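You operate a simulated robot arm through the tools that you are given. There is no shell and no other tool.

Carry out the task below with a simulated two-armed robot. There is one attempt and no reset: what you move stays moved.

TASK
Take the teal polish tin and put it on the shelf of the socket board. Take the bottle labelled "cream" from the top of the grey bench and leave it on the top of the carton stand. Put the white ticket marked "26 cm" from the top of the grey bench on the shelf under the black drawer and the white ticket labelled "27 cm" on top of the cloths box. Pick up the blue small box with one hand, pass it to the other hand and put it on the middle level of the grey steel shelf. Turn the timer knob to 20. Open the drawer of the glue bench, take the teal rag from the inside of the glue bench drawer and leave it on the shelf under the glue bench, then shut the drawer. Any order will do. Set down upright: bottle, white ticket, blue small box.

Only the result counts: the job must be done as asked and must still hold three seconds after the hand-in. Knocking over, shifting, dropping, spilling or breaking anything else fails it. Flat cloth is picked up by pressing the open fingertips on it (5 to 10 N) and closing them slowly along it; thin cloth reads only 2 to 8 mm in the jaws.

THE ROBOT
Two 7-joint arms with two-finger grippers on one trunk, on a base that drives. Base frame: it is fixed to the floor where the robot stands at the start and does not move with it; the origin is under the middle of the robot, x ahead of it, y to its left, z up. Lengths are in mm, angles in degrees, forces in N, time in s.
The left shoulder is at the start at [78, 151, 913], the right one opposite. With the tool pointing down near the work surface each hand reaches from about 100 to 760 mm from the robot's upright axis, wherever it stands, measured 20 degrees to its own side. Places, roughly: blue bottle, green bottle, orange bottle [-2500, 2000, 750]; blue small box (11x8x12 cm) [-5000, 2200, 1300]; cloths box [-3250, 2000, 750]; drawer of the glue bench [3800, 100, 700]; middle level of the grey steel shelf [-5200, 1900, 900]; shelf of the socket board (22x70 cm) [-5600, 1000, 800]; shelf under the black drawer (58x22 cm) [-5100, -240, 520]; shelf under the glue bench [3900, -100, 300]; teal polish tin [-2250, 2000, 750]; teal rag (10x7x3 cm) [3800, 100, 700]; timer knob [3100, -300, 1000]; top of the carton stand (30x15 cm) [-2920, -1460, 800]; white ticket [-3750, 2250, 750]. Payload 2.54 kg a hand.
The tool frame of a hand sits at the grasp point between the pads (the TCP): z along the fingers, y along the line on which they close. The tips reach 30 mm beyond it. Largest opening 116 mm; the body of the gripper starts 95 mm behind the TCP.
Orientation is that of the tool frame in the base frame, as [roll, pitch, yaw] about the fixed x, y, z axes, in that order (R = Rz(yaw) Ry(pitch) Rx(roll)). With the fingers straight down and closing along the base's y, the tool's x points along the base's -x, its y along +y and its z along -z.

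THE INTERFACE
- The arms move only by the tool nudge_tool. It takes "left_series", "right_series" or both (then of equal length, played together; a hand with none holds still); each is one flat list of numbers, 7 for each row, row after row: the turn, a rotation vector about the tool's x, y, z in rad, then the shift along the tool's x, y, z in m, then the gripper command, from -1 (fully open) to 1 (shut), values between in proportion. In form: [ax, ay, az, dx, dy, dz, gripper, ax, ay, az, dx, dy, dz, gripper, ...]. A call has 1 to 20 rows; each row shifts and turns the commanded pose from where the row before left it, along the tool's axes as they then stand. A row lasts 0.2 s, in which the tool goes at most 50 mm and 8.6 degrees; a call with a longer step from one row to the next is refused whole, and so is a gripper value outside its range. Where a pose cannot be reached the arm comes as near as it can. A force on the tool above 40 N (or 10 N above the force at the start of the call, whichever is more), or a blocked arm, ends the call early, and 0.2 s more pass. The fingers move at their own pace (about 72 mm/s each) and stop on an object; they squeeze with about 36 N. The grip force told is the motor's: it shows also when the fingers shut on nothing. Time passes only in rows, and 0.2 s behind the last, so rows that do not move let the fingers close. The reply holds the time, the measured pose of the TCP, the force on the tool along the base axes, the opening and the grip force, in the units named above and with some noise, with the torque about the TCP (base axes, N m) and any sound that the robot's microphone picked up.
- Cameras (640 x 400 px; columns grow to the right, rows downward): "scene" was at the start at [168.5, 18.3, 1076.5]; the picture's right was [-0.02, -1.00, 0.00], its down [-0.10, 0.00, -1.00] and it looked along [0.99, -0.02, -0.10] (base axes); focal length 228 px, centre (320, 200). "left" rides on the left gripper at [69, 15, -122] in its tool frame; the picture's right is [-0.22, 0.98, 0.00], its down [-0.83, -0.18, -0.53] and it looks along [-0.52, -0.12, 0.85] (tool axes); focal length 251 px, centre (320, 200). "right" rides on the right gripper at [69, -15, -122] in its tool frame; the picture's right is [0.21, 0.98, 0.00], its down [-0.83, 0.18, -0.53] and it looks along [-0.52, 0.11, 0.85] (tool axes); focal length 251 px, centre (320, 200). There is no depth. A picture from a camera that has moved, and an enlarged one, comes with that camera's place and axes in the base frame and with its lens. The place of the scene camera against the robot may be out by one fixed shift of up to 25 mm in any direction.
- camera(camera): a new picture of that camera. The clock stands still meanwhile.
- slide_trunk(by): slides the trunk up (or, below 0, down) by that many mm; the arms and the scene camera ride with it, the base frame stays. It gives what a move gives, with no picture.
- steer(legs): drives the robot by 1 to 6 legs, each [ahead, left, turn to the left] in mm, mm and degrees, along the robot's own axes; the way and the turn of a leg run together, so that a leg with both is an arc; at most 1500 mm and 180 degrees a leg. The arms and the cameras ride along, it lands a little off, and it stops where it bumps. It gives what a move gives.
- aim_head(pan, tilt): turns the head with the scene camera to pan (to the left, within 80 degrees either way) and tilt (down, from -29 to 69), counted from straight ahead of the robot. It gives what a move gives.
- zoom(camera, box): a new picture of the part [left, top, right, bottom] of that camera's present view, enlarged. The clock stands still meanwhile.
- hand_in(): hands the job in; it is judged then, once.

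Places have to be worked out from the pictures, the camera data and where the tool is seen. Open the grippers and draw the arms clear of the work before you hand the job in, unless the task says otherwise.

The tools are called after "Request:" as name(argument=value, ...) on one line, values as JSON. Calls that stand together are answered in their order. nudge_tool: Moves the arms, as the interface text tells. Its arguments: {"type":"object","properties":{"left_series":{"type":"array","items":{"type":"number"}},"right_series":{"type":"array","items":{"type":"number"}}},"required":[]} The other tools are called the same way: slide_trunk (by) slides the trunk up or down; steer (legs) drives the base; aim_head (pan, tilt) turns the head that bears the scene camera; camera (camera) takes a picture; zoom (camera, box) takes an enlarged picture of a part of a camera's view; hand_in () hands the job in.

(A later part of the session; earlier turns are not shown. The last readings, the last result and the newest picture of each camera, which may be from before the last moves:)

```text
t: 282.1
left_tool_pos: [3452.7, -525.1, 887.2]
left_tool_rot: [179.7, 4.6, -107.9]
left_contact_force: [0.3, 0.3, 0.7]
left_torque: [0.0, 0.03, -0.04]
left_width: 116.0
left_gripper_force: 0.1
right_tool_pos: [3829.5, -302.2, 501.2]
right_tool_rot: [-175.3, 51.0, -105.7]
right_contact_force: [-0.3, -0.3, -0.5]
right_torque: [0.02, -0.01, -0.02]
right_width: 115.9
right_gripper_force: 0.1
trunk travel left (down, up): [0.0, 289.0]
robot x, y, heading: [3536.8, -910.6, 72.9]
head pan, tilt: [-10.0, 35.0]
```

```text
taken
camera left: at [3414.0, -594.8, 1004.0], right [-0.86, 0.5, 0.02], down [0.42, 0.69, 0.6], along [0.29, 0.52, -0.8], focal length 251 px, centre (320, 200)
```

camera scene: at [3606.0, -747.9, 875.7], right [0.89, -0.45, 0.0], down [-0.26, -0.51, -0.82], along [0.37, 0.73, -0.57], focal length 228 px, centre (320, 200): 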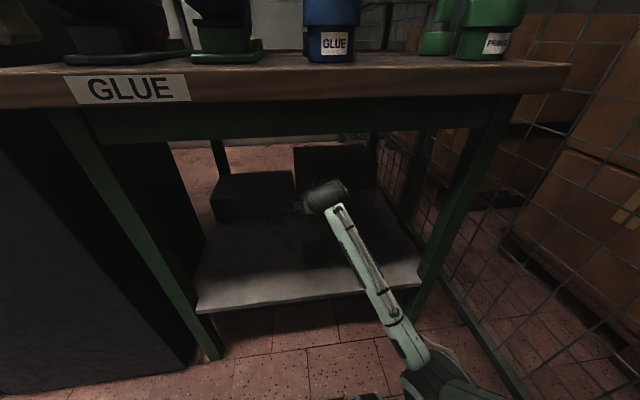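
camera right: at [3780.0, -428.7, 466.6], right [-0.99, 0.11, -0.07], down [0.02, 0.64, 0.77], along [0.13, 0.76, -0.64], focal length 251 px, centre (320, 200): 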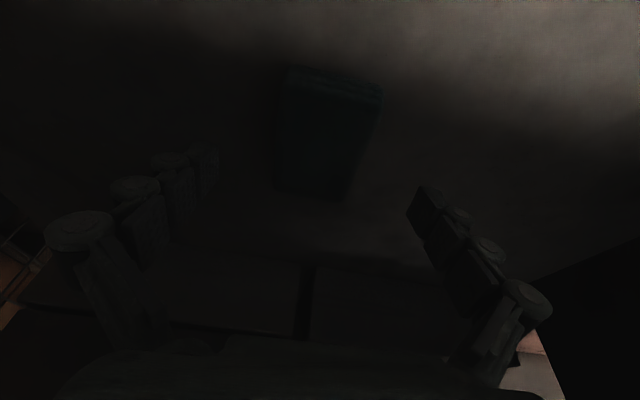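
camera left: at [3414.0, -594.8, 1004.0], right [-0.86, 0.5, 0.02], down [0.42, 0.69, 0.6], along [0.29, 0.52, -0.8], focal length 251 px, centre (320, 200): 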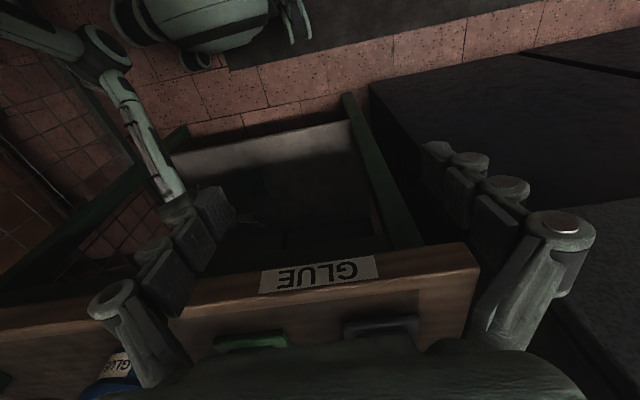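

Posture is back to normal. I raise the trunk 80 mm to give the elbow height, then check.

Request:
slide_trunk(by=70)

Request:
nudge_tool(right_series=[0, 0.1, 0, 0, 0, 0.0, -1, 0, 0.1, 0, 0.0, 0, 0.0, -1, 0, 0, 0, 0.02, 0, -0.02, -1, 0, 0, 0, 0.02, 0, -0.02, -1])

Request:
camera(camera="scene")

Request:
camera(camera="left")

```text
t: 283.1
left_tool_pos: [3453.0, -524.9, 961.0]
left_tool_rot: [179.9, 4.6, -108.0]
left_contact_force: [-0.7, -0.2, -0.2]
left_torque: [-0.02, -0.01, -0.02]
left_width: 115.9
left_gripper_force: 0.1
right_tool_pos: [3828.9, -303.4, 571.9]
right_tool_rot: [-175.0, 50.6, -105.4]
right_contact_force: [0.4, -0.5, -1.1]
right_torque: [0.03, -0.01, 0.01]
right_width: 115.9
right_gripper_force: 0.1
trunk travel left (down, up): [-70.0, 219.0]
robot x, y, heading: [3535.7, -910.9, 73.1]
head pan, tilt: [-10.0, 35.0]
```

```text
t: 284.1
left_tool_pos: [3453.4, -521.5, 964.9]
left_tool_rot: [179.9, 4.6, -107.9]
left_contact_force: [-0.4, -0.7, 0.9]
left_torque: [0.0, 0.02, 0.0]
left_width: 116.1
left_gripper_force: 0.0
right_tool_pos: [3810.4, -350.3, 586.4]
right_tool_rot: [-176.3, 39.9, -106.9]
right_contact_force: [0.6, -0.1, 0.1]
right_torque: [-0.02, -0.06, 0.0]
right_width: 116.0
right_gripper_force: 0.0
trunk travel left (down, up): [-70.0, 219.0]
robot x, y, heading: [3537.7, -905.9, 73.2]
head pan, tilt: [-10.0, 35.0]
```

```text
taken
camera scene: at [3606.1, -744.5, 952.7], right [0.89, -0.45, 0.0], down [-0.26, -0.51, -0.82], along [0.37, 0.73, -0.57], focal length 228 px, centre (320, 200)
```

scene: 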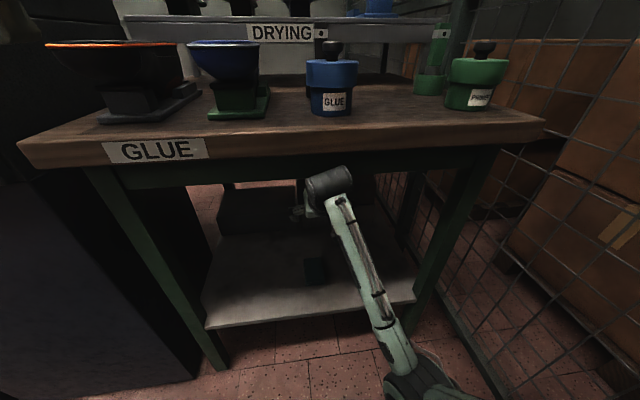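

```text
taken
camera left: at [3413.5, -592.4, 1081.4], right [-0.86, 0.5, 0.02], down [0.41, 0.69, 0.6], along [0.29, 0.53, -0.8], focal length 251 px, centre (320, 200)
```

left: 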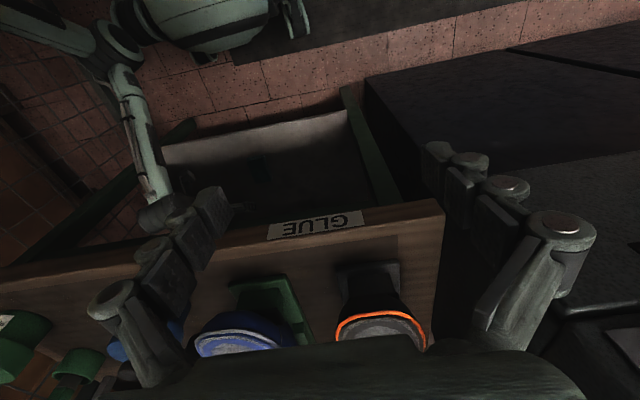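

The elbow rides against my own base. I roll the tool by -64° here, which should swing the elbow outward to the right.

Request:
nudge_tool(right_series=[0, 0, -0.14, 0, 0, 0, -1, 0, 0, -0.14, 0, 0, 0, -1, 0, 0, -0.14, 0, 0, 0, -1, 0, 0, -0.14, 0, 0, 0, -1, 0, 0, -0.14, 0, 0, 0, -1, 0, 0, -0.14, 0, 0, 0, -1, 0, 0, -0.14, 0, 0, 0, -1, 0, 0, -0.14, 0, 0, 0, -1])

Request:
camera(camera="scene")

Request:
camera(camera="left")

```text
t: 285.9
left_tool_pos: [3452.6, -525.5, 961.1]
left_tool_rot: [179.9, 4.5, -108.0]
left_contact_force: [0.3, -0.2, 0.0]
left_torque: [0.01, 0.02, -0.01]
left_width: 115.8
left_gripper_force: 0.1
right_tool_pos: [3811.1, -356.8, 578.4]
right_tool_rot: [-142.4, 13.1, -39.5]
right_contact_force: [0.0, -0.4, -0.1]
right_torque: [0.0, 0.04, 0.01]
right_width: 116.1
right_gripper_force: 0.1
trunk travel left (down, up): [-70.0, 219.0]
robot x, y, heading: [3537.6, -911.2, 73.1]
head pan, tilt: [-10.0, 35.0]
```

```text
taken
camera scene: at [3605.9, -748.0, 949.3], right [0.89, -0.45, 0.0], down [-0.26, -0.51, -0.82], along [0.37, 0.73, -0.57], focal length 228 px, centre (320, 200)
```

scene: 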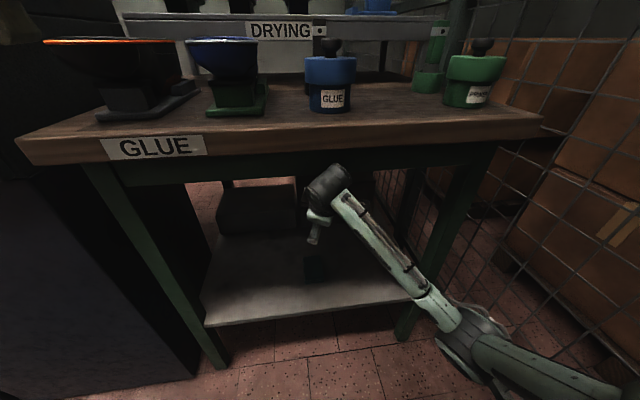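

```text
taken
camera left: at [3413.9, -595.0, 1077.7], right [-0.86, 0.5, 0.02], down [0.41, 0.69, 0.6], along [0.29, 0.52, -0.8], focal length 251 px, centre (320, 200)
```

left: 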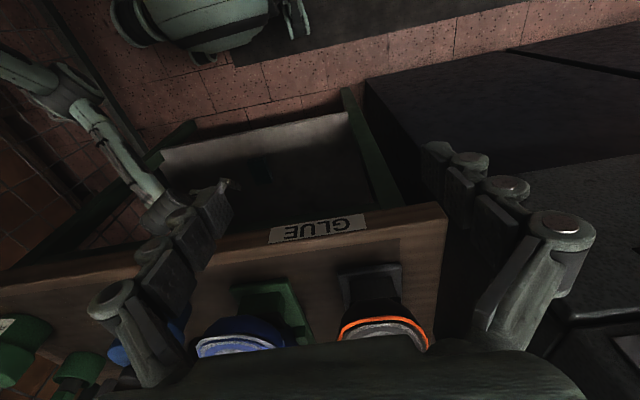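

The elbow has swung outward. I pull the hand straight back out from under the bench.

Request:
nudge_tool(right_series=[0, 0, 0, 0.0149, 0.027, -0.0252, -1, 0, 0, 0, 0.0149, 0.027, -0.0252, -1, 0, 0, 0, 0.0149, 0.027, -0.0252, -1, 0, 0, 0, 0.0149, 0.027, -0.0252, -1])

Request:
camera(camera="scene")

Request:
camera(camera="left")

```text
t: 286.9
left_tool_pos: [3452.9, -525.5, 960.3]
left_tool_rot: [179.8, 4.5, -108.0]
left_contact_force: [0.0, -0.2, -0.4]
left_torque: [-0.01, 0.02, 0.0]
left_width: 115.9
left_gripper_force: 0.1
right_tool_pos: [3763.5, -509.6, 578.8]
right_tool_rot: [-142.5, 13.1, -39.7]
right_contact_force: [0.1, 1.1, -0.4]
right_torque: [-0.02, 0.06, 0.0]
right_width: 116.0
right_gripper_force: 0.0
trunk travel left (down, up): [-70.0, 219.0]
robot x, y, heading: [3537.4, -910.1, 73.0]
head pan, tilt: [-10.0, 35.0]
```

```text
taken
camera scene: at [3606.1, -748.0, 949.4], right [0.89, -0.45, 0.0], down [-0.26, -0.51, -0.82], along [0.37, 0.73, -0.57], focal length 228 px, centre (320, 200)
```

scene: 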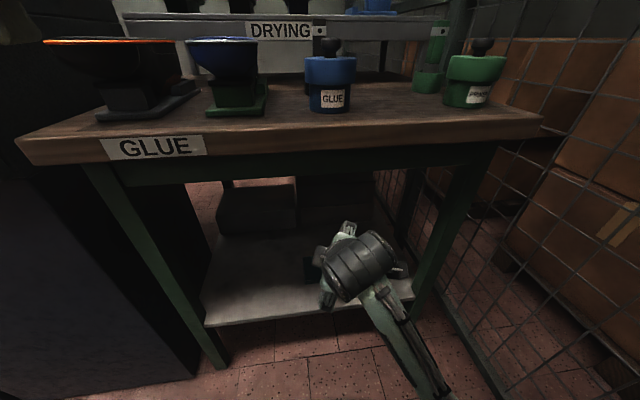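

```text
taken
camera left: at [3414.0, -595.0, 1077.8], right [-0.86, 0.5, 0.02], down [0.41, 0.69, 0.6], along [0.29, 0.52, -0.8], focal length 251 px, centre (320, 200)
```

left: 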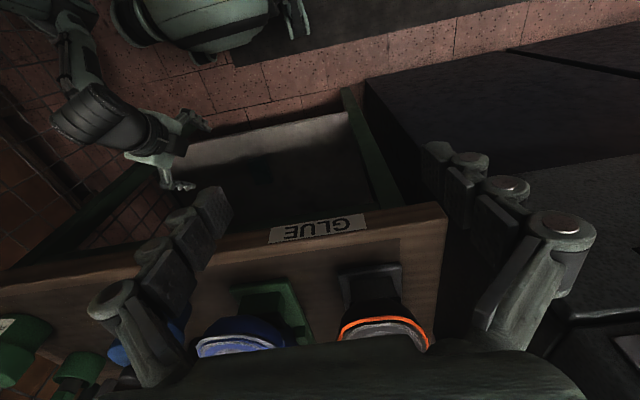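

Out from under the bench. I raise the hand and the trunk.

Request:
nudge_tool(right_series=[0, 0, 0, -0.0054, -0.017, -0.0371, -1, 0, 0, 0, -0.0054, -0.017, -0.0371, -1, 0, 0, 0, -0.0054, -0.017, -0.0371, -1, 0, 0, 0, -0.0054, -0.017, -0.0371, -1, 0, 0, 0, -0.0054, -0.017, -0.0371, -1])

Request:
slide_trunk(by=80)

Request:
camera(camera="scene")

Request:
camera(camera="left")

```text
t: 287.5
left_tool_pos: [3454.7, -525.1, 960.8]
left_tool_rot: [179.9, 4.4, -107.9]
left_contact_force: [0.0, 0.8, 0.7]
left_torque: [-0.01, 0.01, 0.0]
left_width: 116.2
left_gripper_force: 0.1
right_tool_pos: [3833.3, -542.4, 629.3]
right_tool_rot: [-133.6, 0.3, -41.4]
right_contact_force: [-0.3, 0.8, 1.0]
right_torque: [-0.02, 0.01, 0.0]
right_width: 116.2
right_gripper_force: 0.0
right hand out of reach, approached as far as the arm can: row 2
trunk travel left (down, up): [-70.0, 219.0]
robot x, y, heading: [3534.7, -906.0, 73.2]
head pan, tilt: [-10.0, 35.0]
stopped in row 2 (right hand): the arm was blocked; the commanded pose is now the measured one
```

```text
t: 288.6
left_tool_pos: [3454.5, -524.6, 1039.9]
left_tool_rot: [179.9, 4.6, -108.0]
left_contact_force: [-0.1, 0.4, 0.4]
left_torque: [-0.02, 0.0, -0.08]
left_width: 116.2
left_gripper_force: 0.2
right_tool_pos: [3831.7, -541.2, 709.3]
right_tool_rot: [-133.6, 0.5, -41.5]
right_contact_force: [1.0, -0.4, 0.3]
right_torque: [0.01, -0.01, 0.01]
right_width: 116.2
right_gripper_force: 0.1
trunk travel left (down, up): [-150.0, 139.0]
robot x, y, heading: [3538.4, -909.2, 72.7]
head pan, tilt: [-10.0, 35.0]
```

```text
taken
camera scene: at [3605.9, -747.9, 1029.2], right [0.89, -0.45, 0.0], down [-0.26, -0.51, -0.82], along [0.37, 0.73, -0.57], focal length 228 px, centre (320, 200)
```

scene: 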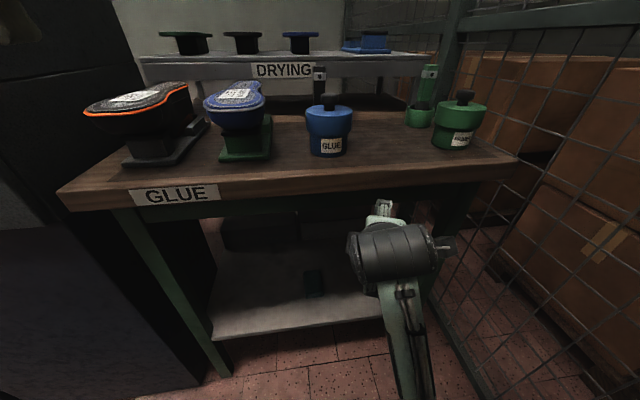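

```text
taken
camera left: at [3413.9, -594.9, 1157.6], right [-0.86, 0.5, 0.02], down [0.41, 0.69, 0.6], along [0.29, 0.52, -0.8], focal length 251 px, centre (320, 200)
```

left: 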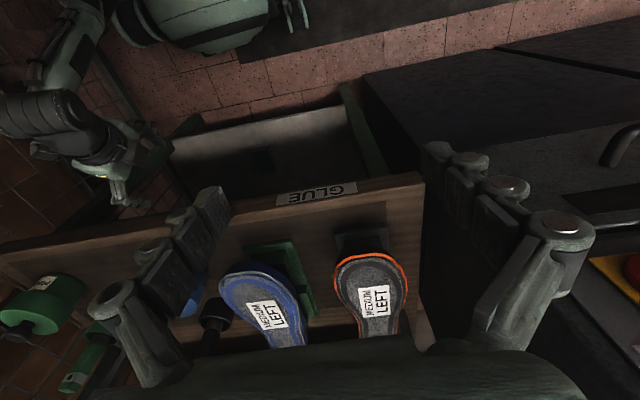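

The folded elbow blocks further lifting here. I raise the whole trunk instead, leave the aisle sideways, and untangle the arm in the open.

Request:
slide_trunk(by=130)

Request:
steer(legs=[[0, 400, 0], [0, 450, 0]])

Request:
camera(camera="scene")

Request:
camera(camera="left")

```text
t: 290.2
left_tool_pos: [3453.0, -525.2, 1170.7]
left_tool_rot: [179.9, 4.5, -107.9]
left_contact_force: [0.2, 0.0, 1.1]
left_torque: [0.01, 0.01, 0.0]
left_width: 116.2
left_gripper_force: 0.0
right_tool_pos: [3831.8, -540.6, 841.9]
right_tool_rot: [-133.3, 0.9, -41.5]
right_contact_force: [-0.3, -0.8, 0.1]
right_torque: [0.0, 0.02, 0.03]
right_width: 116.1
right_gripper_force: 0.0
trunk travel left (down, up): [-280.0, 9.0]
robot x, y, heading: [3538.9, -910.8, 73.0]
head pan, tilt: [-10.0, 35.0]
```

```text
t: 296.6
left_tool_pos: [2929.7, -362.1, 1170.4]
left_tool_rot: [179.8, 4.5, -108.3]
left_contact_force: [-0.3, 0.6, 0.5]
left_torque: [0.0, -0.01, 0.0]
left_width: 115.9
left_gripper_force: 0.1
right_tool_pos: [3312.3, -380.4, 853.9]
right_tool_rot: [-132.5, 3.3, -44.3]
right_contact_force: [5.4, -4.9, -2.8]
right_torque: [0.08, 0.28, -0.34]
right_width: 113.6
right_gripper_force: 0.0
trunk travel left (down, up): [-280.0, 9.0]
robot x, y, heading: [3011.7, -756.3, 72.8]
head pan, tilt: [-10.0, 35.0]
stopped in leg 2: the force on the tool passed its limit at 69 N (the readings are from after the stop); the commanded pose is now the measured one
```

```text
taken
camera scene: at [3081.5, -587.2, 1159.3], right [0.89, -0.46, 0.0], down [-0.26, -0.51, -0.82], along [0.37, 0.73, -0.57], focal length 228 px, centre (320, 200)
```

scene: 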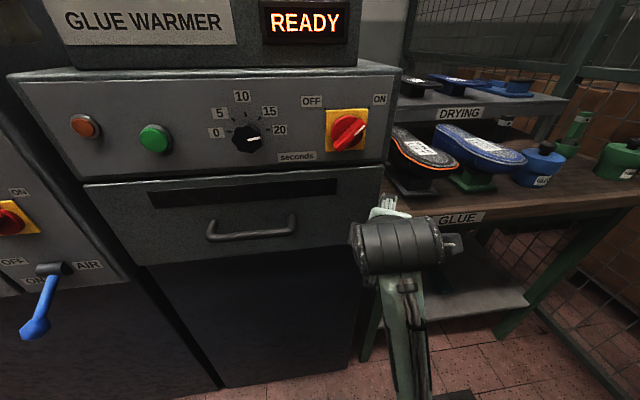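

```text
taken
camera left: at [2890.3, -433.2, 1287.7], right [-0.86, 0.51, 0.02], down [0.42, 0.68, 0.6], along [0.29, 0.52, -0.8], focal length 251 px, centre (320, 200)
```

left: 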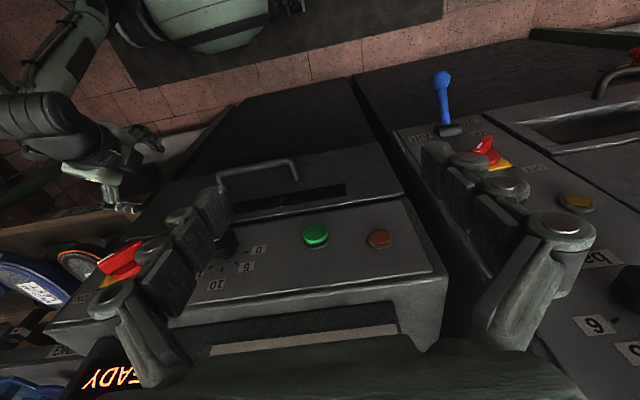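

The right fingers met the warmer's corner while strafing. I step right 40 mm, then back 200 mm and continue left.

Request:
steer(legs=[[0, -40, 0], [-220, 0, 0], [0, 500, 0], [-150, 0, 0]])

Request:
camera(camera="scene")

Request:
camera(camera="left")

```text
t: 298.8
left_tool_pos: [2914.5, -552.0, 1169.8]
left_tool_rot: [179.9, 4.3, -108.4]
left_contact_force: [-0.5, 0.0, 0.2]
left_torque: [-0.07, 0.0, -0.01]
left_width: 116.1
left_gripper_force: 0.1
right_tool_pos: [3268.4, -522.6, 560.3]
right_tool_rot: [179.9, -43.3, -22.5]
right_contact_force: [-0.2, 0.2, 0.1]
right_torque: [0.0, -0.01, -0.01]
right_width: 116.0
right_gripper_force: 0.1
trunk travel left (down, up): [-280.0, 9.0]
robot x, y, heading: [2995.2, -943.5, 72.3]
head pan, tilt: [-10.0, 35.0]
stopped in leg 2: the force on the tool passed its limit at 148 N (the readings are from after the stop); the commanded pose is now the measured one
```

```text
taken
camera scene: at [3064.2, -778.0, 1159.3], right [0.89, -0.46, 0.0], down [-0.27, -0.51, -0.82], along [0.38, 0.73, -0.57], focal length 228 px, centre (320, 200)
```

scene: 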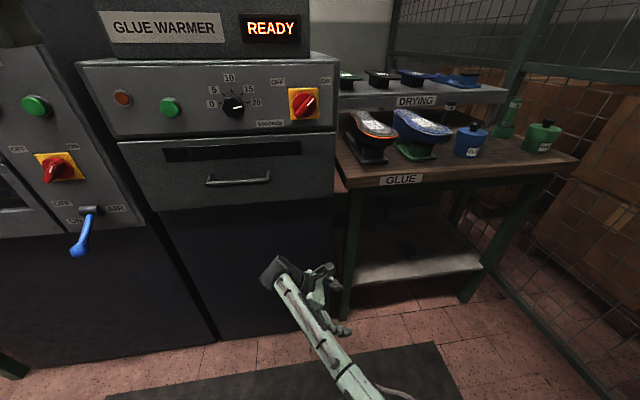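

```text
taken
camera left: at [2873.8, -621.5, 1286.3], right [-0.86, 0.51, 0.02], down [0.42, 0.69, 0.59], along [0.29, 0.52, -0.8], focal length 251 px, centre (320, 200)
```

left: 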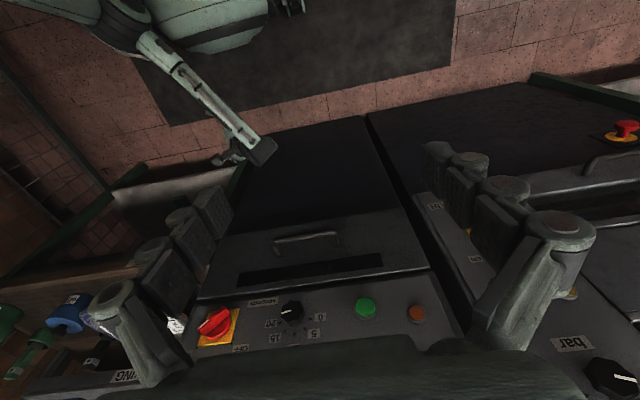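

The hand got dragged but is free now; bench, warmer and dial look unchanged (GLUE label still at ~(3539,-371)). I move left (west) into open floor in short legs.

Request:
steer(legs=[[0, 300, 0]])

Request:
steer(legs=[[-200, 300, 0]])

Request:
camera(camera="scene")

Request:
camera(camera="left")

```text
t: 300.6
left_tool_pos: [2826.4, -524.9, 1168.7]
left_tool_rot: [179.7, 4.4, -108.5]
left_contact_force: [0.4, 0.3, 0.5]
left_torque: [-0.01, 0.03, 0.0]
left_width: 115.9
left_gripper_force: 0.0
right_tool_pos: [3170.5, -492.0, 545.2]
right_tool_rot: [173.1, -46.2, -16.1]
right_contact_force: [1.3, -0.4, -1.8]
right_torque: [-0.03, 0.01, -0.02]
right_width: 116.1
right_gripper_force: 0.2
trunk travel left (down, up): [-280.0, 9.0]
robot x, y, heading: [2908.6, -914.0, 72.5]
head pan, tilt: [-10.0, 35.0]
stopped in leg 1: the robot was blocked; the commanded pose is now the measured one
```

```text
t: 304.0
left_tool_pos: [2484.9, -624.5, 1170.4]
left_tool_rot: [180.0, 4.2, -108.6]
left_contact_force: [0.1, -0.1, 1.3]
left_torque: [-0.02, -0.04, -0.01]
left_width: 116.0
left_gripper_force: 0.1
right_tool_pos: [2824.1, -577.9, 558.1]
right_tool_rot: [175.8, -45.2, -18.0]
right_contact_force: [0.1, 0.6, 0.5]
right_torque: [-0.02, 0.0, -0.01]
right_width: 116.0
right_gripper_force: 0.0
trunk travel left (down, up): [-280.0, 9.0]
robot x, y, heading: [2562.2, -1017.3, 72.3]
head pan, tilt: [-10.0, 35.0]
```

```text
taken
camera scene: at [2633.4, -851.2, 1159.4], right [0.89, -0.47, 0.0], down [-0.27, -0.51, -0.82], along [0.38, 0.72, -0.57], focal length 228 px, centre (320, 200)
```

scene: 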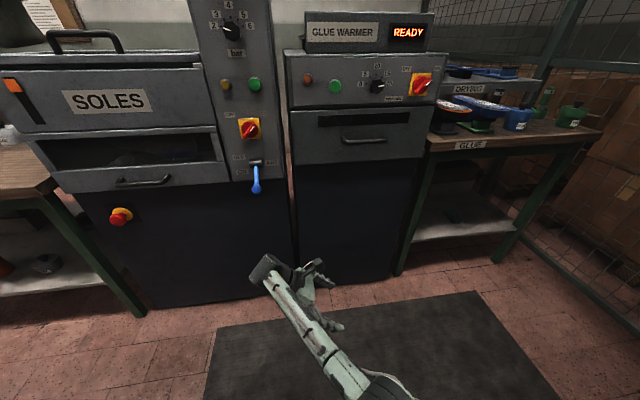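

```text
taken
camera left: at [2443.6, -694.4, 1286.6], right [-0.86, 0.51, 0.02], down [0.42, 0.68, 0.59], along [0.29, 0.52, -0.8], focal length 251 px, centre (320, 200)
```

left: 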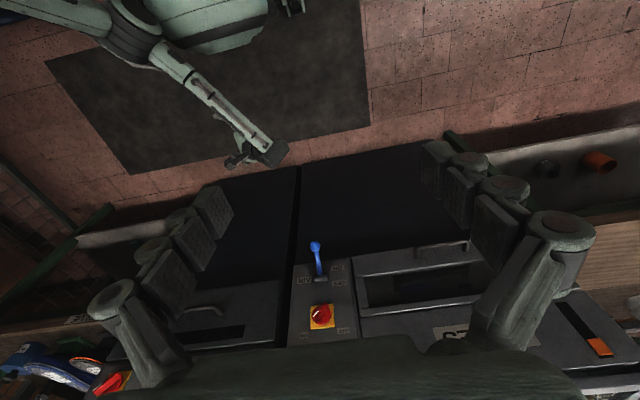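

In the open now. I raise the right hand and extend it forward so the elbow unfolds.

Request:
nudge_tool(right_series=[0, 0, 0, 0.024, -0.0196, -0.026, -1, 0, 0, 0, 0.024, -0.0196, -0.026, -1, 0, 0, 0, 0.024, -0.0196, -0.026, -1, 0, 0, 0, 0.024, -0.0196, -0.026, -1, 0, 0, 0, 0.024, -0.0196, -0.026, -1, 0, 0, 0, 0.024, -0.0196, -0.026, -1, 0, 0, 0, 0.024, -0.0196, -0.026, -1])

Request:
camera(camera="scene")

Request:
camera(camera="left")

```text
t: 305.6
left_tool_pos: [2484.0, -624.4, 1169.6]
left_tool_rot: [179.8, 4.3, -108.6]
left_contact_force: [0.1, -0.7, 0.1]
left_torque: [0.02, -0.01, 0.0]
left_width: 115.9
left_gripper_force: 0.0
right_tool_pos: [2890.6, -420.1, 776.5]
right_tool_rot: [175.8, -45.2, -18.0]
right_contact_force: [-0.9, 0.4, -0.2]
right_torque: [0.0, -0.02, 0.0]
right_width: 116.2
right_gripper_force: 0.0
right hand out of reach, approached as far as the arm can: row 3, 4, 5, 6
trunk travel left (down, up): [-280.0, 9.0]
robot x, y, heading: [2562.8, -1014.9, 72.5]
head pan, tilt: [-10.0, 35.0]
```

```text
taken
camera scene: at [2633.4, -851.3, 1159.3], right [0.89, -0.47, 0.0], down [-0.27, -0.51, -0.82], along [0.38, 0.73, -0.57], focal length 228 px, centre (320, 200)
```

scene: 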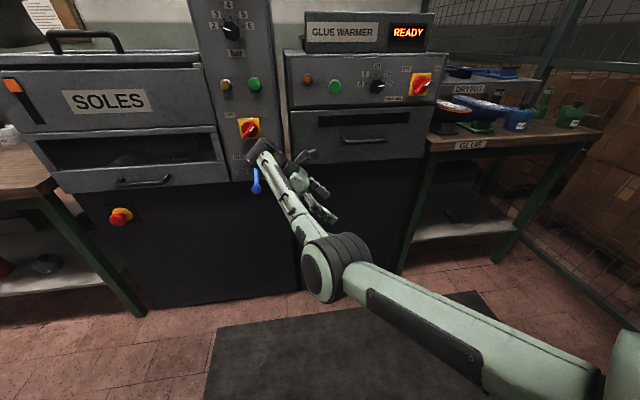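

```text
taken
camera left: at [2443.7, -694.5, 1286.6], right [-0.86, 0.51, 0.02], down [0.42, 0.68, 0.59], along [0.29, 0.52, -0.8], focal length 251 px, centre (320, 200)
```

left: 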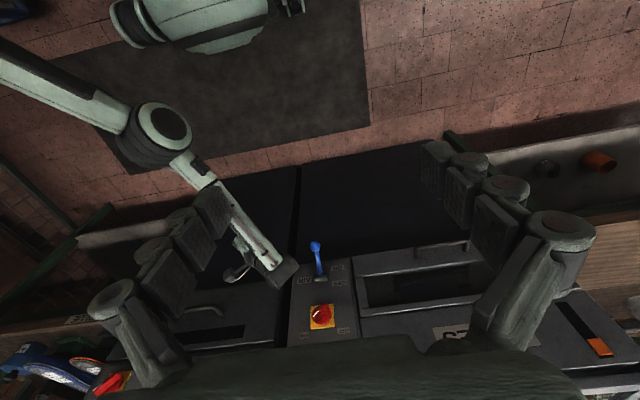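

Tool is tilted 45° to the right and yawed -90°. I undo the tilt, then the yaw.

Request:
nudge_tool(right_series=[0, -0.131, 0, 0, 0, 0, -1, 0, -0.131, 0, 0, 0, 0, -1, 0, -0.131, 0, 0, 0, 0, -1, 0, -0.131, 0, 0, 0, 0, -1, 0, -0.131, 0, 0, 0, 0, -1, 0, -0.131, 0, 0, 0, 0, -1])

Request:
camera(camera="scene")

```text
t: 307.0
left_tool_pos: [2484.1, -625.4, 1169.7]
left_tool_rot: [179.9, 4.4, -108.6]
left_contact_force: [0.5, 0.2, -0.5]
left_torque: [0.05, 0.04, -0.01]
left_width: 116.2
left_gripper_force: 0.0
right_tool_pos: [2893.4, -414.8, 773.7]
right_tool_rot: [177.1, -0.1, -21.0]
right_contact_force: [0.3, 0.7, -0.1]
right_torque: [0.02, 0.02, -0.01]
right_width: 116.2
right_gripper_force: 0.1
right hand out of reach, approached as far as the arm can: row 4, 6
trunk travel left (down, up): [-280.0, 9.0]
robot x, y, heading: [2562.2, -1014.2, 72.1]
head pan, tilt: [-10.0, 35.0]
```

```text
taken
camera scene: at [2633.6, -851.2, 1159.4], right [0.89, -0.47, 0.0], down [-0.27, -0.51, -0.82], along [0.38, 0.72, -0.57], focal length 228 px, centre (320, 200)
```

scene: 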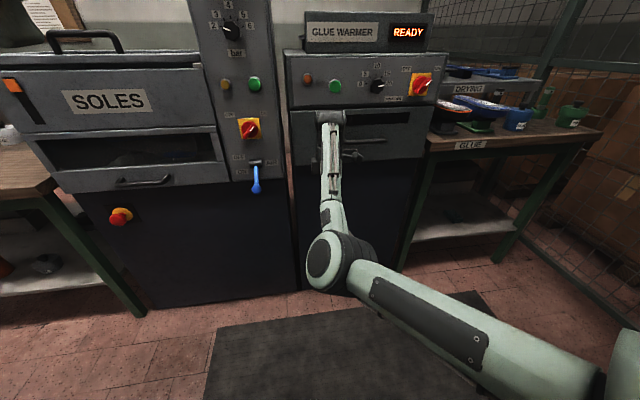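

Tool is vertical but the elbow is inside again. I repeat the unwinding that worked: point the tool forward, roll it on by -75°, then turn it down.

Request:
nudge_tool(right_series=[0.1428, 0, 0, 0, 0, 0, -1, 0.1428, 0, 0, 0, 0, 0, -1, 0.1428, 0, 0, 0, 0, 0, -1, 0.1428, 0, 0, 0, 0, 0, -1, 0.1428, 0, 0, 0, 0, 0, -1, 0.1428, 0, 0, 0, 0, 0, -1, 0.1428, 0, 0, 0, 0, 0, -1, 0.1428, 0, 0, 0, 0, 0, -1, 0.1428, 0, 0, 0, 0, 0, -1, 0.1428, 0, 0, 0, 0, 0, -1, 0.1428, 0, 0, 0, 0, 0, -1, 0, 0, -0.1428, 0, 0, 0, -1, 0, 0, -0.1428, 0, 0, 0, -1, 0, 0, -0.1428, 0, 0, 0, -1, 0, 0, -0.1428, 0, 0, 0, -1, 0, 0, -0.1428, 0, 0, 0, -1, 0, 0, -0.1428, 0, 0, 0, -1, 0, 0, -0.1428, 0, 0, 0, -1, 0, 0, -0.1428, 0, 0, 0, -1])

Request:
camera(camera="scene")

```text
t: 308.9
left_tool_pos: [2484.3, -625.3, 1169.9]
left_tool_rot: [179.7, 4.3, -108.6]
left_contact_force: [-1.5, 0.2, 0.1]
left_torque: [-0.04, 0.05, -0.01]
left_width: 115.8
left_gripper_force: 0.1
right_tool_pos: [2835.9, -362.7, 889.4]
right_tool_rot: [-106.2, 9.6, -17.1]
right_contact_force: [0.8, -0.1, -0.2]
right_torque: [-0.03, -0.03, -0.05]
right_width: 115.9
right_gripper_force: 0.1
trunk travel left (down, up): [-280.0, 9.0]
robot x, y, heading: [2560.8, -1012.8, 72.1]
head pan, tilt: [-10.0, 35.0]
stopped in row 9 (right hand): the arm was blocked; the commanded pose is now the measured one
```

```text
taken
camera scene: at [2633.5, -850.8, 1159.3], right [0.89, -0.47, 0.0], down [-0.27, -0.51, -0.82], along [0.38, 0.72, -0.57], focal length 228 px, centre (320, 200)
```

scene: 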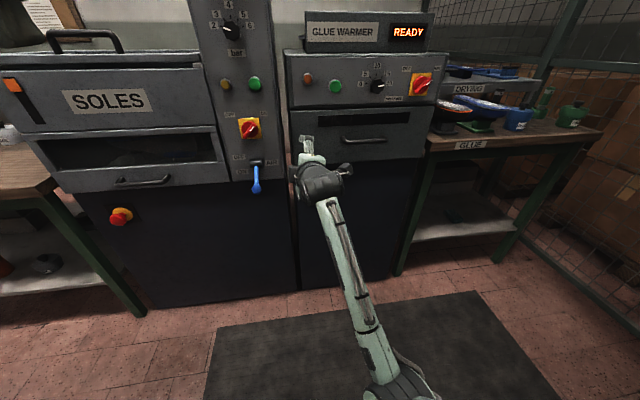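

Now pointing forward; the elbow is low in the middle. I roll -z in moderate steps to swing it right.

Request:
nudge_tool(right_series=[0, 0, -0.1428, 0, 0, 0.01, -1, 0, 0, -0.1428, 0, 0, 0.01, -1, 0, 0, -0.1428, 0, 0, 0, -1, 0, 0, -0.1428, 0, 0, 0, -1, 0, 0, -0.1428, 0, 0, 0, -1, 0, 0, -0.1428, 0, 0, 0, -1, 0, 0, -0.1428, 0, 0, 0, -1, 0, 0, -0.1428, 0, 0, 0, -1])

Request:
camera(camera="scene")

```text
t: 310.7
left_tool_pos: [2483.9, -624.6, 1170.2]
left_tool_rot: [179.8, 4.3, -108.6]
left_contact_force: [-0.2, -0.8, 0.9]
left_torque: [-0.02, 0.02, -0.03]
left_width: 116.0
left_gripper_force: 0.0
right_tool_pos: [2842.7, -347.2, 890.1]
right_tool_rot: [-115.8, -52.5, 6.7]
right_contact_force: [0.5, -0.2, -0.3]
right_torque: [0.03, -0.01, 0.01]
right_width: 116.2
right_gripper_force: 0.0
trunk travel left (down, up): [-280.0, 9.0]
robot x, y, heading: [2565.4, -1013.6, 72.4]
head pan, tilt: [-10.0, 35.0]
```

```text
taken
camera scene: at [2633.4, -851.1, 1159.3], right [0.89, -0.47, 0.0], down [-0.27, -0.51, -0.82], along [0.38, 0.73, -0.57], focal length 228 px, centre (320, 200)
```

scene: 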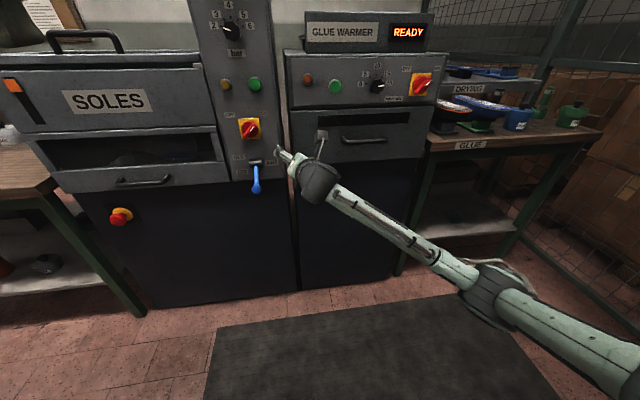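

The elbow is outside now. I back the hand slightly and turn it downward (about -y), then check its attitude.

Request:
nudge_tool(right_series=[0, 0, 0, 0, 0, -0.03, -1, 0, 0, 0, 0, 0, -0.03, -1, 0, -0.1428, 0, 0, 0, 0, -1, 0, -0.1428, 0, 0, 0, 0, -1, 0, -0.1428, 0, 0, 0, 0, -1, 0, -0.1428, 0, 0, 0, 0, -1, 0, -0.1428, 0, 0, 0, 0, -1, 0, -0.1428, 0, 0, 0, 0, -1, 0, -0.1428, 0, 0, 0, 0, -1, 0, -0.1428, 0, 0, 0, 0, -1, 0, -0.1428, 0, 0, 0, 0, -1])

Request:
camera(camera="scene")

```text
t: 313.1
left_tool_pos: [2483.6, -623.2, 1168.3]
left_tool_rot: [180.0, 4.2, -108.6]
left_contact_force: [-0.5, -0.2, 0.5]
left_torque: [-0.02, 0.02, 0.0]
left_width: 115.8
left_gripper_force: 0.0
right_tool_pos: [2827.8, -402.2, 906.8]
right_tool_rot: [-146.7, 1.9, 66.5]
right_contact_force: [-0.4, 0.3, 0.8]
right_torque: [-0.01, 0.01, 0.01]
right_width: 116.2
right_gripper_force: 0.2
trunk travel left (down, up): [-280.0, 9.0]
robot x, y, heading: [2564.1, -1013.2, 72.3]
head pan, tilt: [-10.0, 35.0]
```

```text
taken
camera scene: at [2633.3, -850.8, 1159.3], right [0.89, -0.47, 0.0], down [-0.27, -0.51, -0.82], along [0.38, 0.72, -0.57], focal length 228 px, centre (320, 200)
```

scene: 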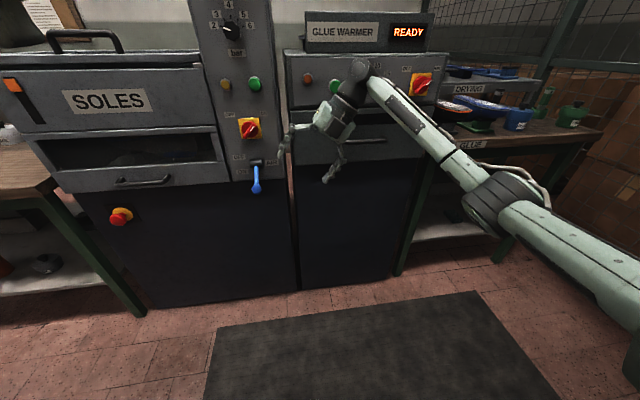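

Good posture. Level the tool and yaw it back to nominal in two calls.

Request:
nudge_tool(right_series=[-0.145, 0, 0, 0, 0, 0, -1, -0.145, 0, 0, 0, 0, 0, -1, -0.145, 0, 0, 0, 0, 0, -1, -0.145, 0, 0, 0, 0, 0, -1, 0, 0, 0.138, 0, 0, 0, -1, 0, 0, 0.138, 0, 0, 0, -1, 0, 0, 0.138, 0, 0, 0, -1, 0, 0, 0.138, 0, 0, 0, -1, 0, 0, 0.138, 0, 0, 0, -1, 0, 0, 0.138, 0, 0, 0, -1, 0, 0, 0.138, 0, 0, 0, -1, 0, 0, 0.138, 0, 0, 0, -1, 0, 0, 0.138, 0, 0, 0, -1, 0, 0, 0.138, 0, 0, 0, -1])

Request:
nudge_tool(right_series=[0, 0, 0.138, 0, 0, 0, -1, 0, 0, 0.138, 0, 0, 0, -1, 0, 0, 0.138, 0, 0, 0, -1, 0, 0, 0.138, 0, 0, 0, -1, 0, 0, 0.138, 0, 0, 0, -1, 0, 0, 0.138, 0, 0, 0, -1, 0, 0, 0.138, 0, 0, 0, -1, 0, 0, 0.138, 0, 0, 0, -1, 0, 0, 0.138, 0, 0, 0, -1, 0, 0, 0.138, 0, 0, 0, -1, 0, 0, 0.138, 0, 0, 0, -1, 0, 0, 0.138, 0, 0, 0, -1])

Request:
camera(camera="scene")

```text
t: 316.1
left_tool_pos: [2484.9, -625.3, 1169.7]
left_tool_rot: [179.8, 4.4, -108.7]
left_contact_force: [0.5, -0.2, 1.1]
left_torque: [0.01, -0.01, 0.02]
left_width: 116.1
left_gripper_force: 0.1
right_tool_pos: [2826.5, -403.1, 907.5]
right_tool_rot: [178.3, 0.4, -12.8]
right_contact_force: [0.3, -0.4, -1.0]
right_torque: [0.04, -0.01, 0.01]
right_width: 116.1
right_gripper_force: 0.1
trunk travel left (down, up): [-280.0, 9.0]
robot x, y, heading: [2560.6, -1015.3, 72.3]
head pan, tilt: [-10.0, 35.0]
```

```text
t: 318.7
left_tool_pos: [2483.8, -625.7, 1169.3]
left_tool_rot: [179.7, 4.3, -108.6]
left_contact_force: [-0.1, 0.3, 0.2]
left_torque: [0.03, 0.03, 0.0]
left_width: 115.9
left_gripper_force: 0.0
right_tool_pos: [2828.6, -402.9, 906.8]
right_tool_rot: [179.7, -1.8, -107.8]
right_contact_force: [0.0, -0.2, -0.1]
right_torque: [-0.02, -0.01, -0.01]
right_width: 115.9
right_gripper_force: 0.0
trunk travel left (down, up): [-280.0, 9.0]
robot x, y, heading: [2566.3, -1013.5, 72.0]
head pan, tilt: [-10.0, 35.0]
```

```text
taken
camera scene: at [2633.4, -851.1, 1159.4], right [0.89, -0.47, 0.0], down [-0.27, -0.51, -0.82], along [0.38, 0.73, -0.57], focal length 228 px, centre (320, 200)
```

scene: 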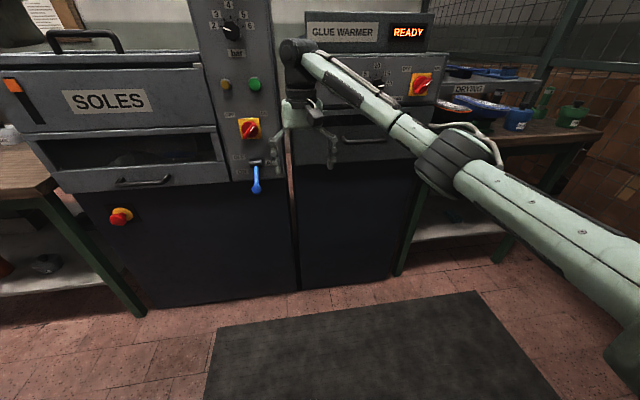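

Now retract the right hand to carrying position.

Request:
nudge_tool(right_series=[0, 0, 0, 0.037, -0.012, -0.02, -1, 0, 0, 0, 0.037, -0.012, -0.02, -1, 0, 0, 0, 0.037, -0.012, -0.02, -1, 0, 0, 0, 0.037, -0.012, -0.02, -1, 0, 0, 0, 0.037, -0.012, -0.02, -1, 0, 0, 0, 0.037, -0.012, -0.02, -1, 0, 0, 0, 0.02, -0.012, -0.02, -1])

Request:
slide_trunk(by=-130)

Request:
camera(camera="scene")

Request:
zoom(camera="scene", box=[280, 30, 620, 260])

```text
t: 320.3
left_tool_pos: [2483.7, -625.3, 1170.3]
left_tool_rot: [179.8, 4.5, -108.6]
left_contact_force: [0.4, -0.7, -0.4]
left_torque: [-0.02, 0.03, -0.02]
left_width: 116.0
left_gripper_force: 0.1
right_tool_pos: [2838.0, -656.8, 1054.2]
right_tool_rot: [179.8, -1.8, -107.5]
right_contact_force: [-0.7, 0.1, 0.7]
right_torque: [0.05, -0.01, -0.01]
right_width: 115.9
right_gripper_force: 0.0
trunk travel left (down, up): [-280.0, 9.0]
robot x, y, heading: [2561.1, -1014.1, 72.5]
head pan, tilt: [-10.0, 35.0]
```

```text
t: 321.9
left_tool_pos: [2483.4, -624.9, 1040.4]
left_tool_rot: [179.7, 4.3, -108.6]
left_contact_force: [0.0, 0.1, -0.2]
left_torque: [0.03, -0.01, -0.01]
left_width: 116.3
left_gripper_force: 0.0
right_tool_pos: [2836.9, -655.4, 923.5]
right_tool_rot: [179.8, -1.8, -107.6]
right_contact_force: [0.6, 0.5, 0.6]
right_torque: [-0.01, -0.01, -0.01]
right_width: 115.8
right_gripper_force: 0.0
trunk travel left (down, up): [-150.0, 139.0]
robot x, y, heading: [2564.7, -1018.0, 72.1]
head pan, tilt: [-10.0, 35.0]
```

```text
taken
camera scene: at [2633.4, -851.2, 1029.5], right [0.89, -0.47, 0.0], down [-0.27, -0.51, -0.82], along [0.38, 0.73, -0.57], focal length 228 px, centre (320, 200)
```

scene: 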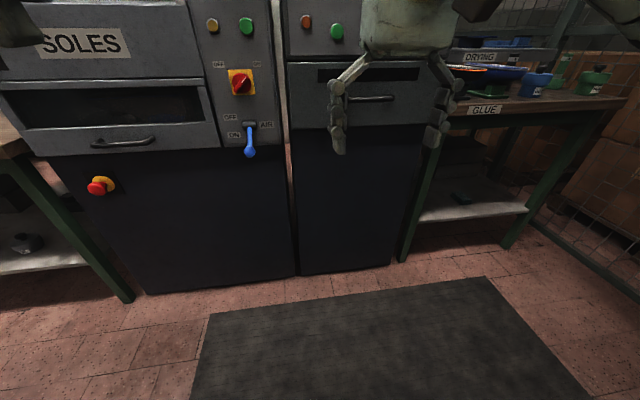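

```text
1.74 times, centred on (450, 145) of scene
camera zoom: at [2633.4, -851.2, 1029.5], right [0.89, -0.47, 0.0], down [-0.27, -0.51, -0.82], along [0.38, 0.73, -0.57], focal length 397 px, centre (94, 296)
```

zoom: 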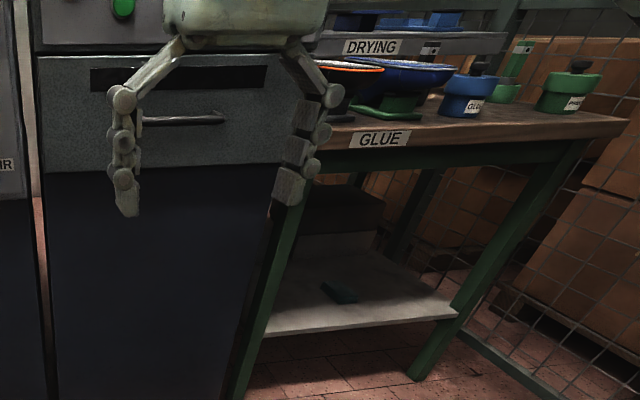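

Rag visible on the shelf; the glue-bench jobs are done. I raise the right hand, turn west and drive toward the other side of the hall.

Request:
nudge_tool(right_series=[0, 0, 0, 0, 0, -0.04, -1, 0, 0, 0, 0, 0, -0.04, -1, 0, 0, 0, 0, 0, -0.03, -1])

Request:
steer(legs=[[0, 0, 91], [1450, 0, 0], [1300, 0, 0]])

Request:
aim_head(pan=0, tilt=10)

Request:
camera(camera="scene")

```text
t: 322.7
left_tool_pos: [2483.8, -625.2, 1038.9]
left_tool_rot: [179.9, 4.3, -108.6]
left_contact_force: [-0.2, 0.2, 0.1]
left_torque: [-0.03, -0.04, -0.01]
left_width: 116.2
left_gripper_force: 0.0
right_tool_pos: [2840.8, -653.1, 1035.4]
right_tool_rot: [179.8, -1.8, -107.5]
right_contact_force: [0.4, 0.2, -0.6]
right_torque: [0.02, -0.02, 0.02]
right_width: 115.8
right_gripper_force: 0.0
trunk travel left (down, up): [-150.0, 139.0]
robot x, y, heading: [2563.4, -1013.8, 72.5]
head pan, tilt: [-10.0, 35.0]
```

```text
t: 339.9
left_tool_pos: [-445.6, -341.8, 1040.6]
left_tool_rot: [179.8, 4.3, -16.9]
left_contact_force: [-0.4, 0.2, -0.5]
left_torque: [0.01, 0.01, 0.01]
left_width: 116.2
left_gripper_force: 0.2
right_tool_pos: [-429.8, 16.3, 1032.7]
right_tool_rot: [179.7, -1.8, -15.9]
right_contact_force: [0.8, -0.1, -0.2]
right_torque: [0.02, -0.01, 0.0]
right_width: 116.2
right_gripper_force: 0.0
trunk travel left (down, up): [-150.0, 139.0]
robot x, y, heading: [-58.9, -248.7, 164.0]
head pan, tilt: [-10.0, 35.0]
```

```text
t: 340.8
left_tool_pos: [-447.3, -340.9, 1040.0]
left_tool_rot: [179.8, 4.3, -17.0]
left_contact_force: [0.2, 0.0, -0.4]
left_torque: [-0.02, 0.03, 0.01]
left_width: 116.4
left_gripper_force: 0.0
right_tool_pos: [-430.7, 15.3, 1034.5]
right_tool_rot: [179.8, -1.8, -16.0]
right_contact_force: [-0.4, 0.0, -0.8]
right_torque: [-0.02, 0.01, 0.01]
right_width: 116.0
right_gripper_force: 0.2
trunk travel left (down, up): [-150.0, 139.0]
robot x, y, heading: [-57.3, -251.9, 163.9]
head pan, tilt: [0.0, 10.0]
```

```text
taken
camera scene: at [-205.9, -185.7, 1069.4], right [0.28, 0.96, 0.0], down [0.17, -0.05, -0.98], along [-0.95, 0.27, -0.17], focal length 228 px, centre (320, 200)
```

scene: 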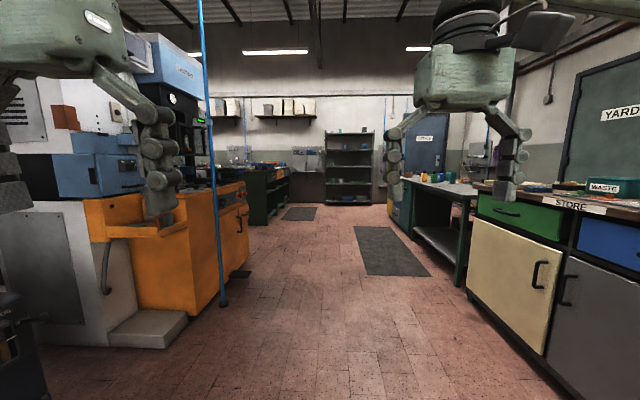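

Now I see the west part: the bench with bottles is past the STORE cabinet on the right. I zoom in on it.

Request:
zoom(camera="scene", box=[380, 140, 520, 260])

Request:
zoom(camera="scene", box=[230, 110, 420, 230])

```text
3.33 times, centred on (450, 200) of scene
camera zoom: at [-205.9, -185.7, 1069.4], right [0.28, 0.96, 0.0], down [0.17, -0.05, -0.98], along [-0.95, 0.27, -0.17], focal length 762 px, centre (-113, 200)
```

zoom: 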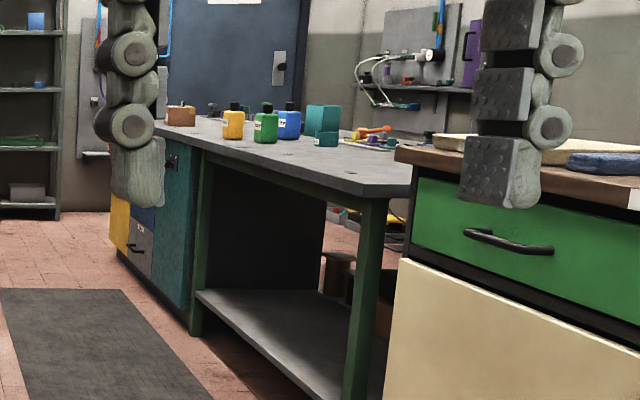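

```text
3.33 times, centred on (325, 170) of scene
camera zoom: at [-205.9, -185.7, 1069.4], right [0.28, 0.96, 0.0], down [0.17, -0.05, -0.98], along [-0.95, 0.27, -0.17], focal length 762 px, centre (303, 300)
```

zoom: 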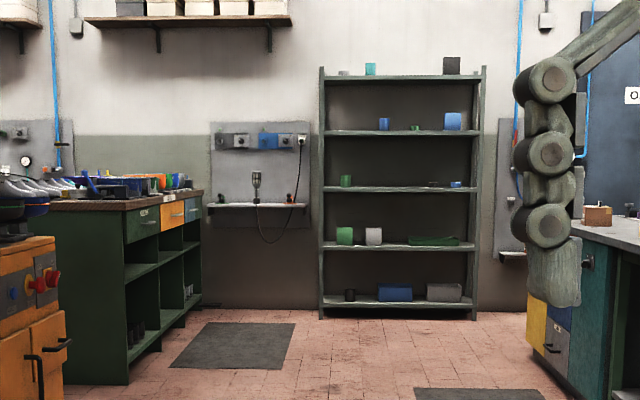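

The grey bench front is along the same building line. I drive there in two diagonal legs, then turn right to face it.

Request:
steer(legs=[[1400, -330, 0], [1400, -330, 0], [0, 0, -91]])

Request:
aim_head(pan=0, tilt=20)

Request:
camera(camera="scene")

```text
t: 358.6
left_tool_pos: [-2623.3, 1547.0, 1039.9]
left_tool_rot: [179.8, 4.3, -109.3]
left_contact_force: [0.0, -0.3, 0.4]
left_torque: [0.02, 0.03, 0.04]
left_width: 116.1
left_gripper_force: 0.1
right_tool_pos: [-2268.2, 1516.4, 1033.7]
right_tool_rot: [179.8, -1.8, -108.3]
right_contact_force: [0.5, 0.8, 0.0]
right_torque: [0.01, -0.02, 0.0]
right_width: 115.9
right_gripper_force: 0.0
trunk travel left (down, up): [-150.0, 139.0]
robot x, y, heading: [-2546.3, 1154.5, 71.8]
head pan, tilt: [0.0, 10.0]
```

```text
t: 359.3
left_tool_pos: [-2623.2, 1548.7, 1040.1]
left_tool_rot: [179.8, 4.3, -109.4]
left_contact_force: [-0.4, 0.0, 0.3]
left_torque: [0.01, 0.01, -0.02]
left_width: 116.0
left_gripper_force: 0.1
right_tool_pos: [-2267.2, 1516.5, 1034.7]
right_tool_rot: [179.8, -1.8, -108.3]
right_contact_force: [-1.3, 0.4, 0.6]
right_torque: [-0.01, 0.01, -0.01]
right_width: 116.1
right_gripper_force: 0.0
trunk travel left (down, up): [-150.0, 139.0]
robot x, y, heading: [-2546.7, 1156.9, 71.4]
head pan, tilt: [0.0, 20.0]
```

```text
taken
camera scene: at [-2489.4, 1330.6, 1053.3], right [0.95, -0.32, 0.0], down [-0.11, -0.32, -0.94], along [0.3, 0.89, -0.34], focal length 228 px, centre (320, 200)
```

scene: 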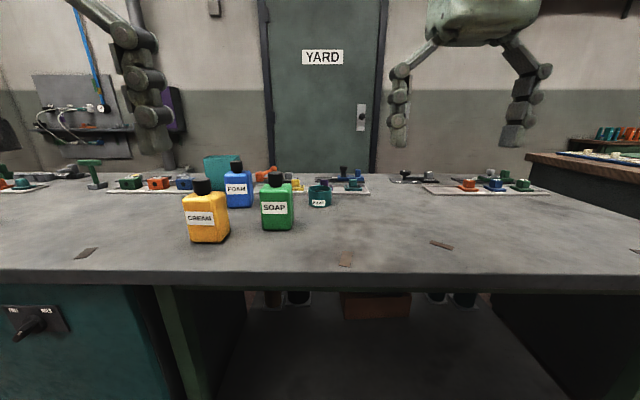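

The cream bottle is the yellow one; teal objects behind. I zoom to identify the polish tin.

Request:
zoom(camera="scene", box=[160, 140, 380, 265])

Request:
zoom(camera="scene", box=[0, 140, 220, 265])

```text
2.91 times, centred on (270, 202) of scene
camera zoom: at [-2489.4, 1330.6, 1053.3], right [0.95, -0.32, 0.0], down [-0.11, -0.32, -0.94], along [0.3, 0.89, -0.34], focal length 665 px, centre (466, 193)
```

zoom: 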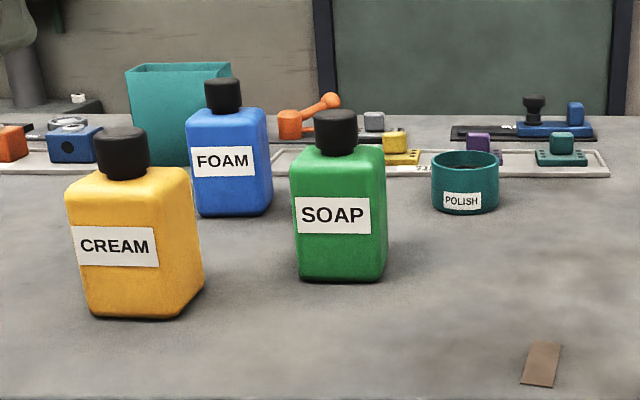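

```text
2.91 times, centred on (110, 202) of scene
camera zoom: at [-2489.4, 1330.6, 1053.3], right [0.95, -0.32, 0.0], down [-0.11, -0.32, -0.94], along [0.3, 0.89, -0.34], focal length 665 px, centre (931, 193)
```

zoom: 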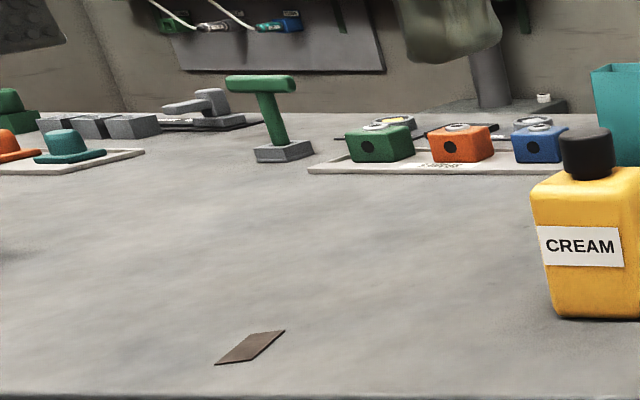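

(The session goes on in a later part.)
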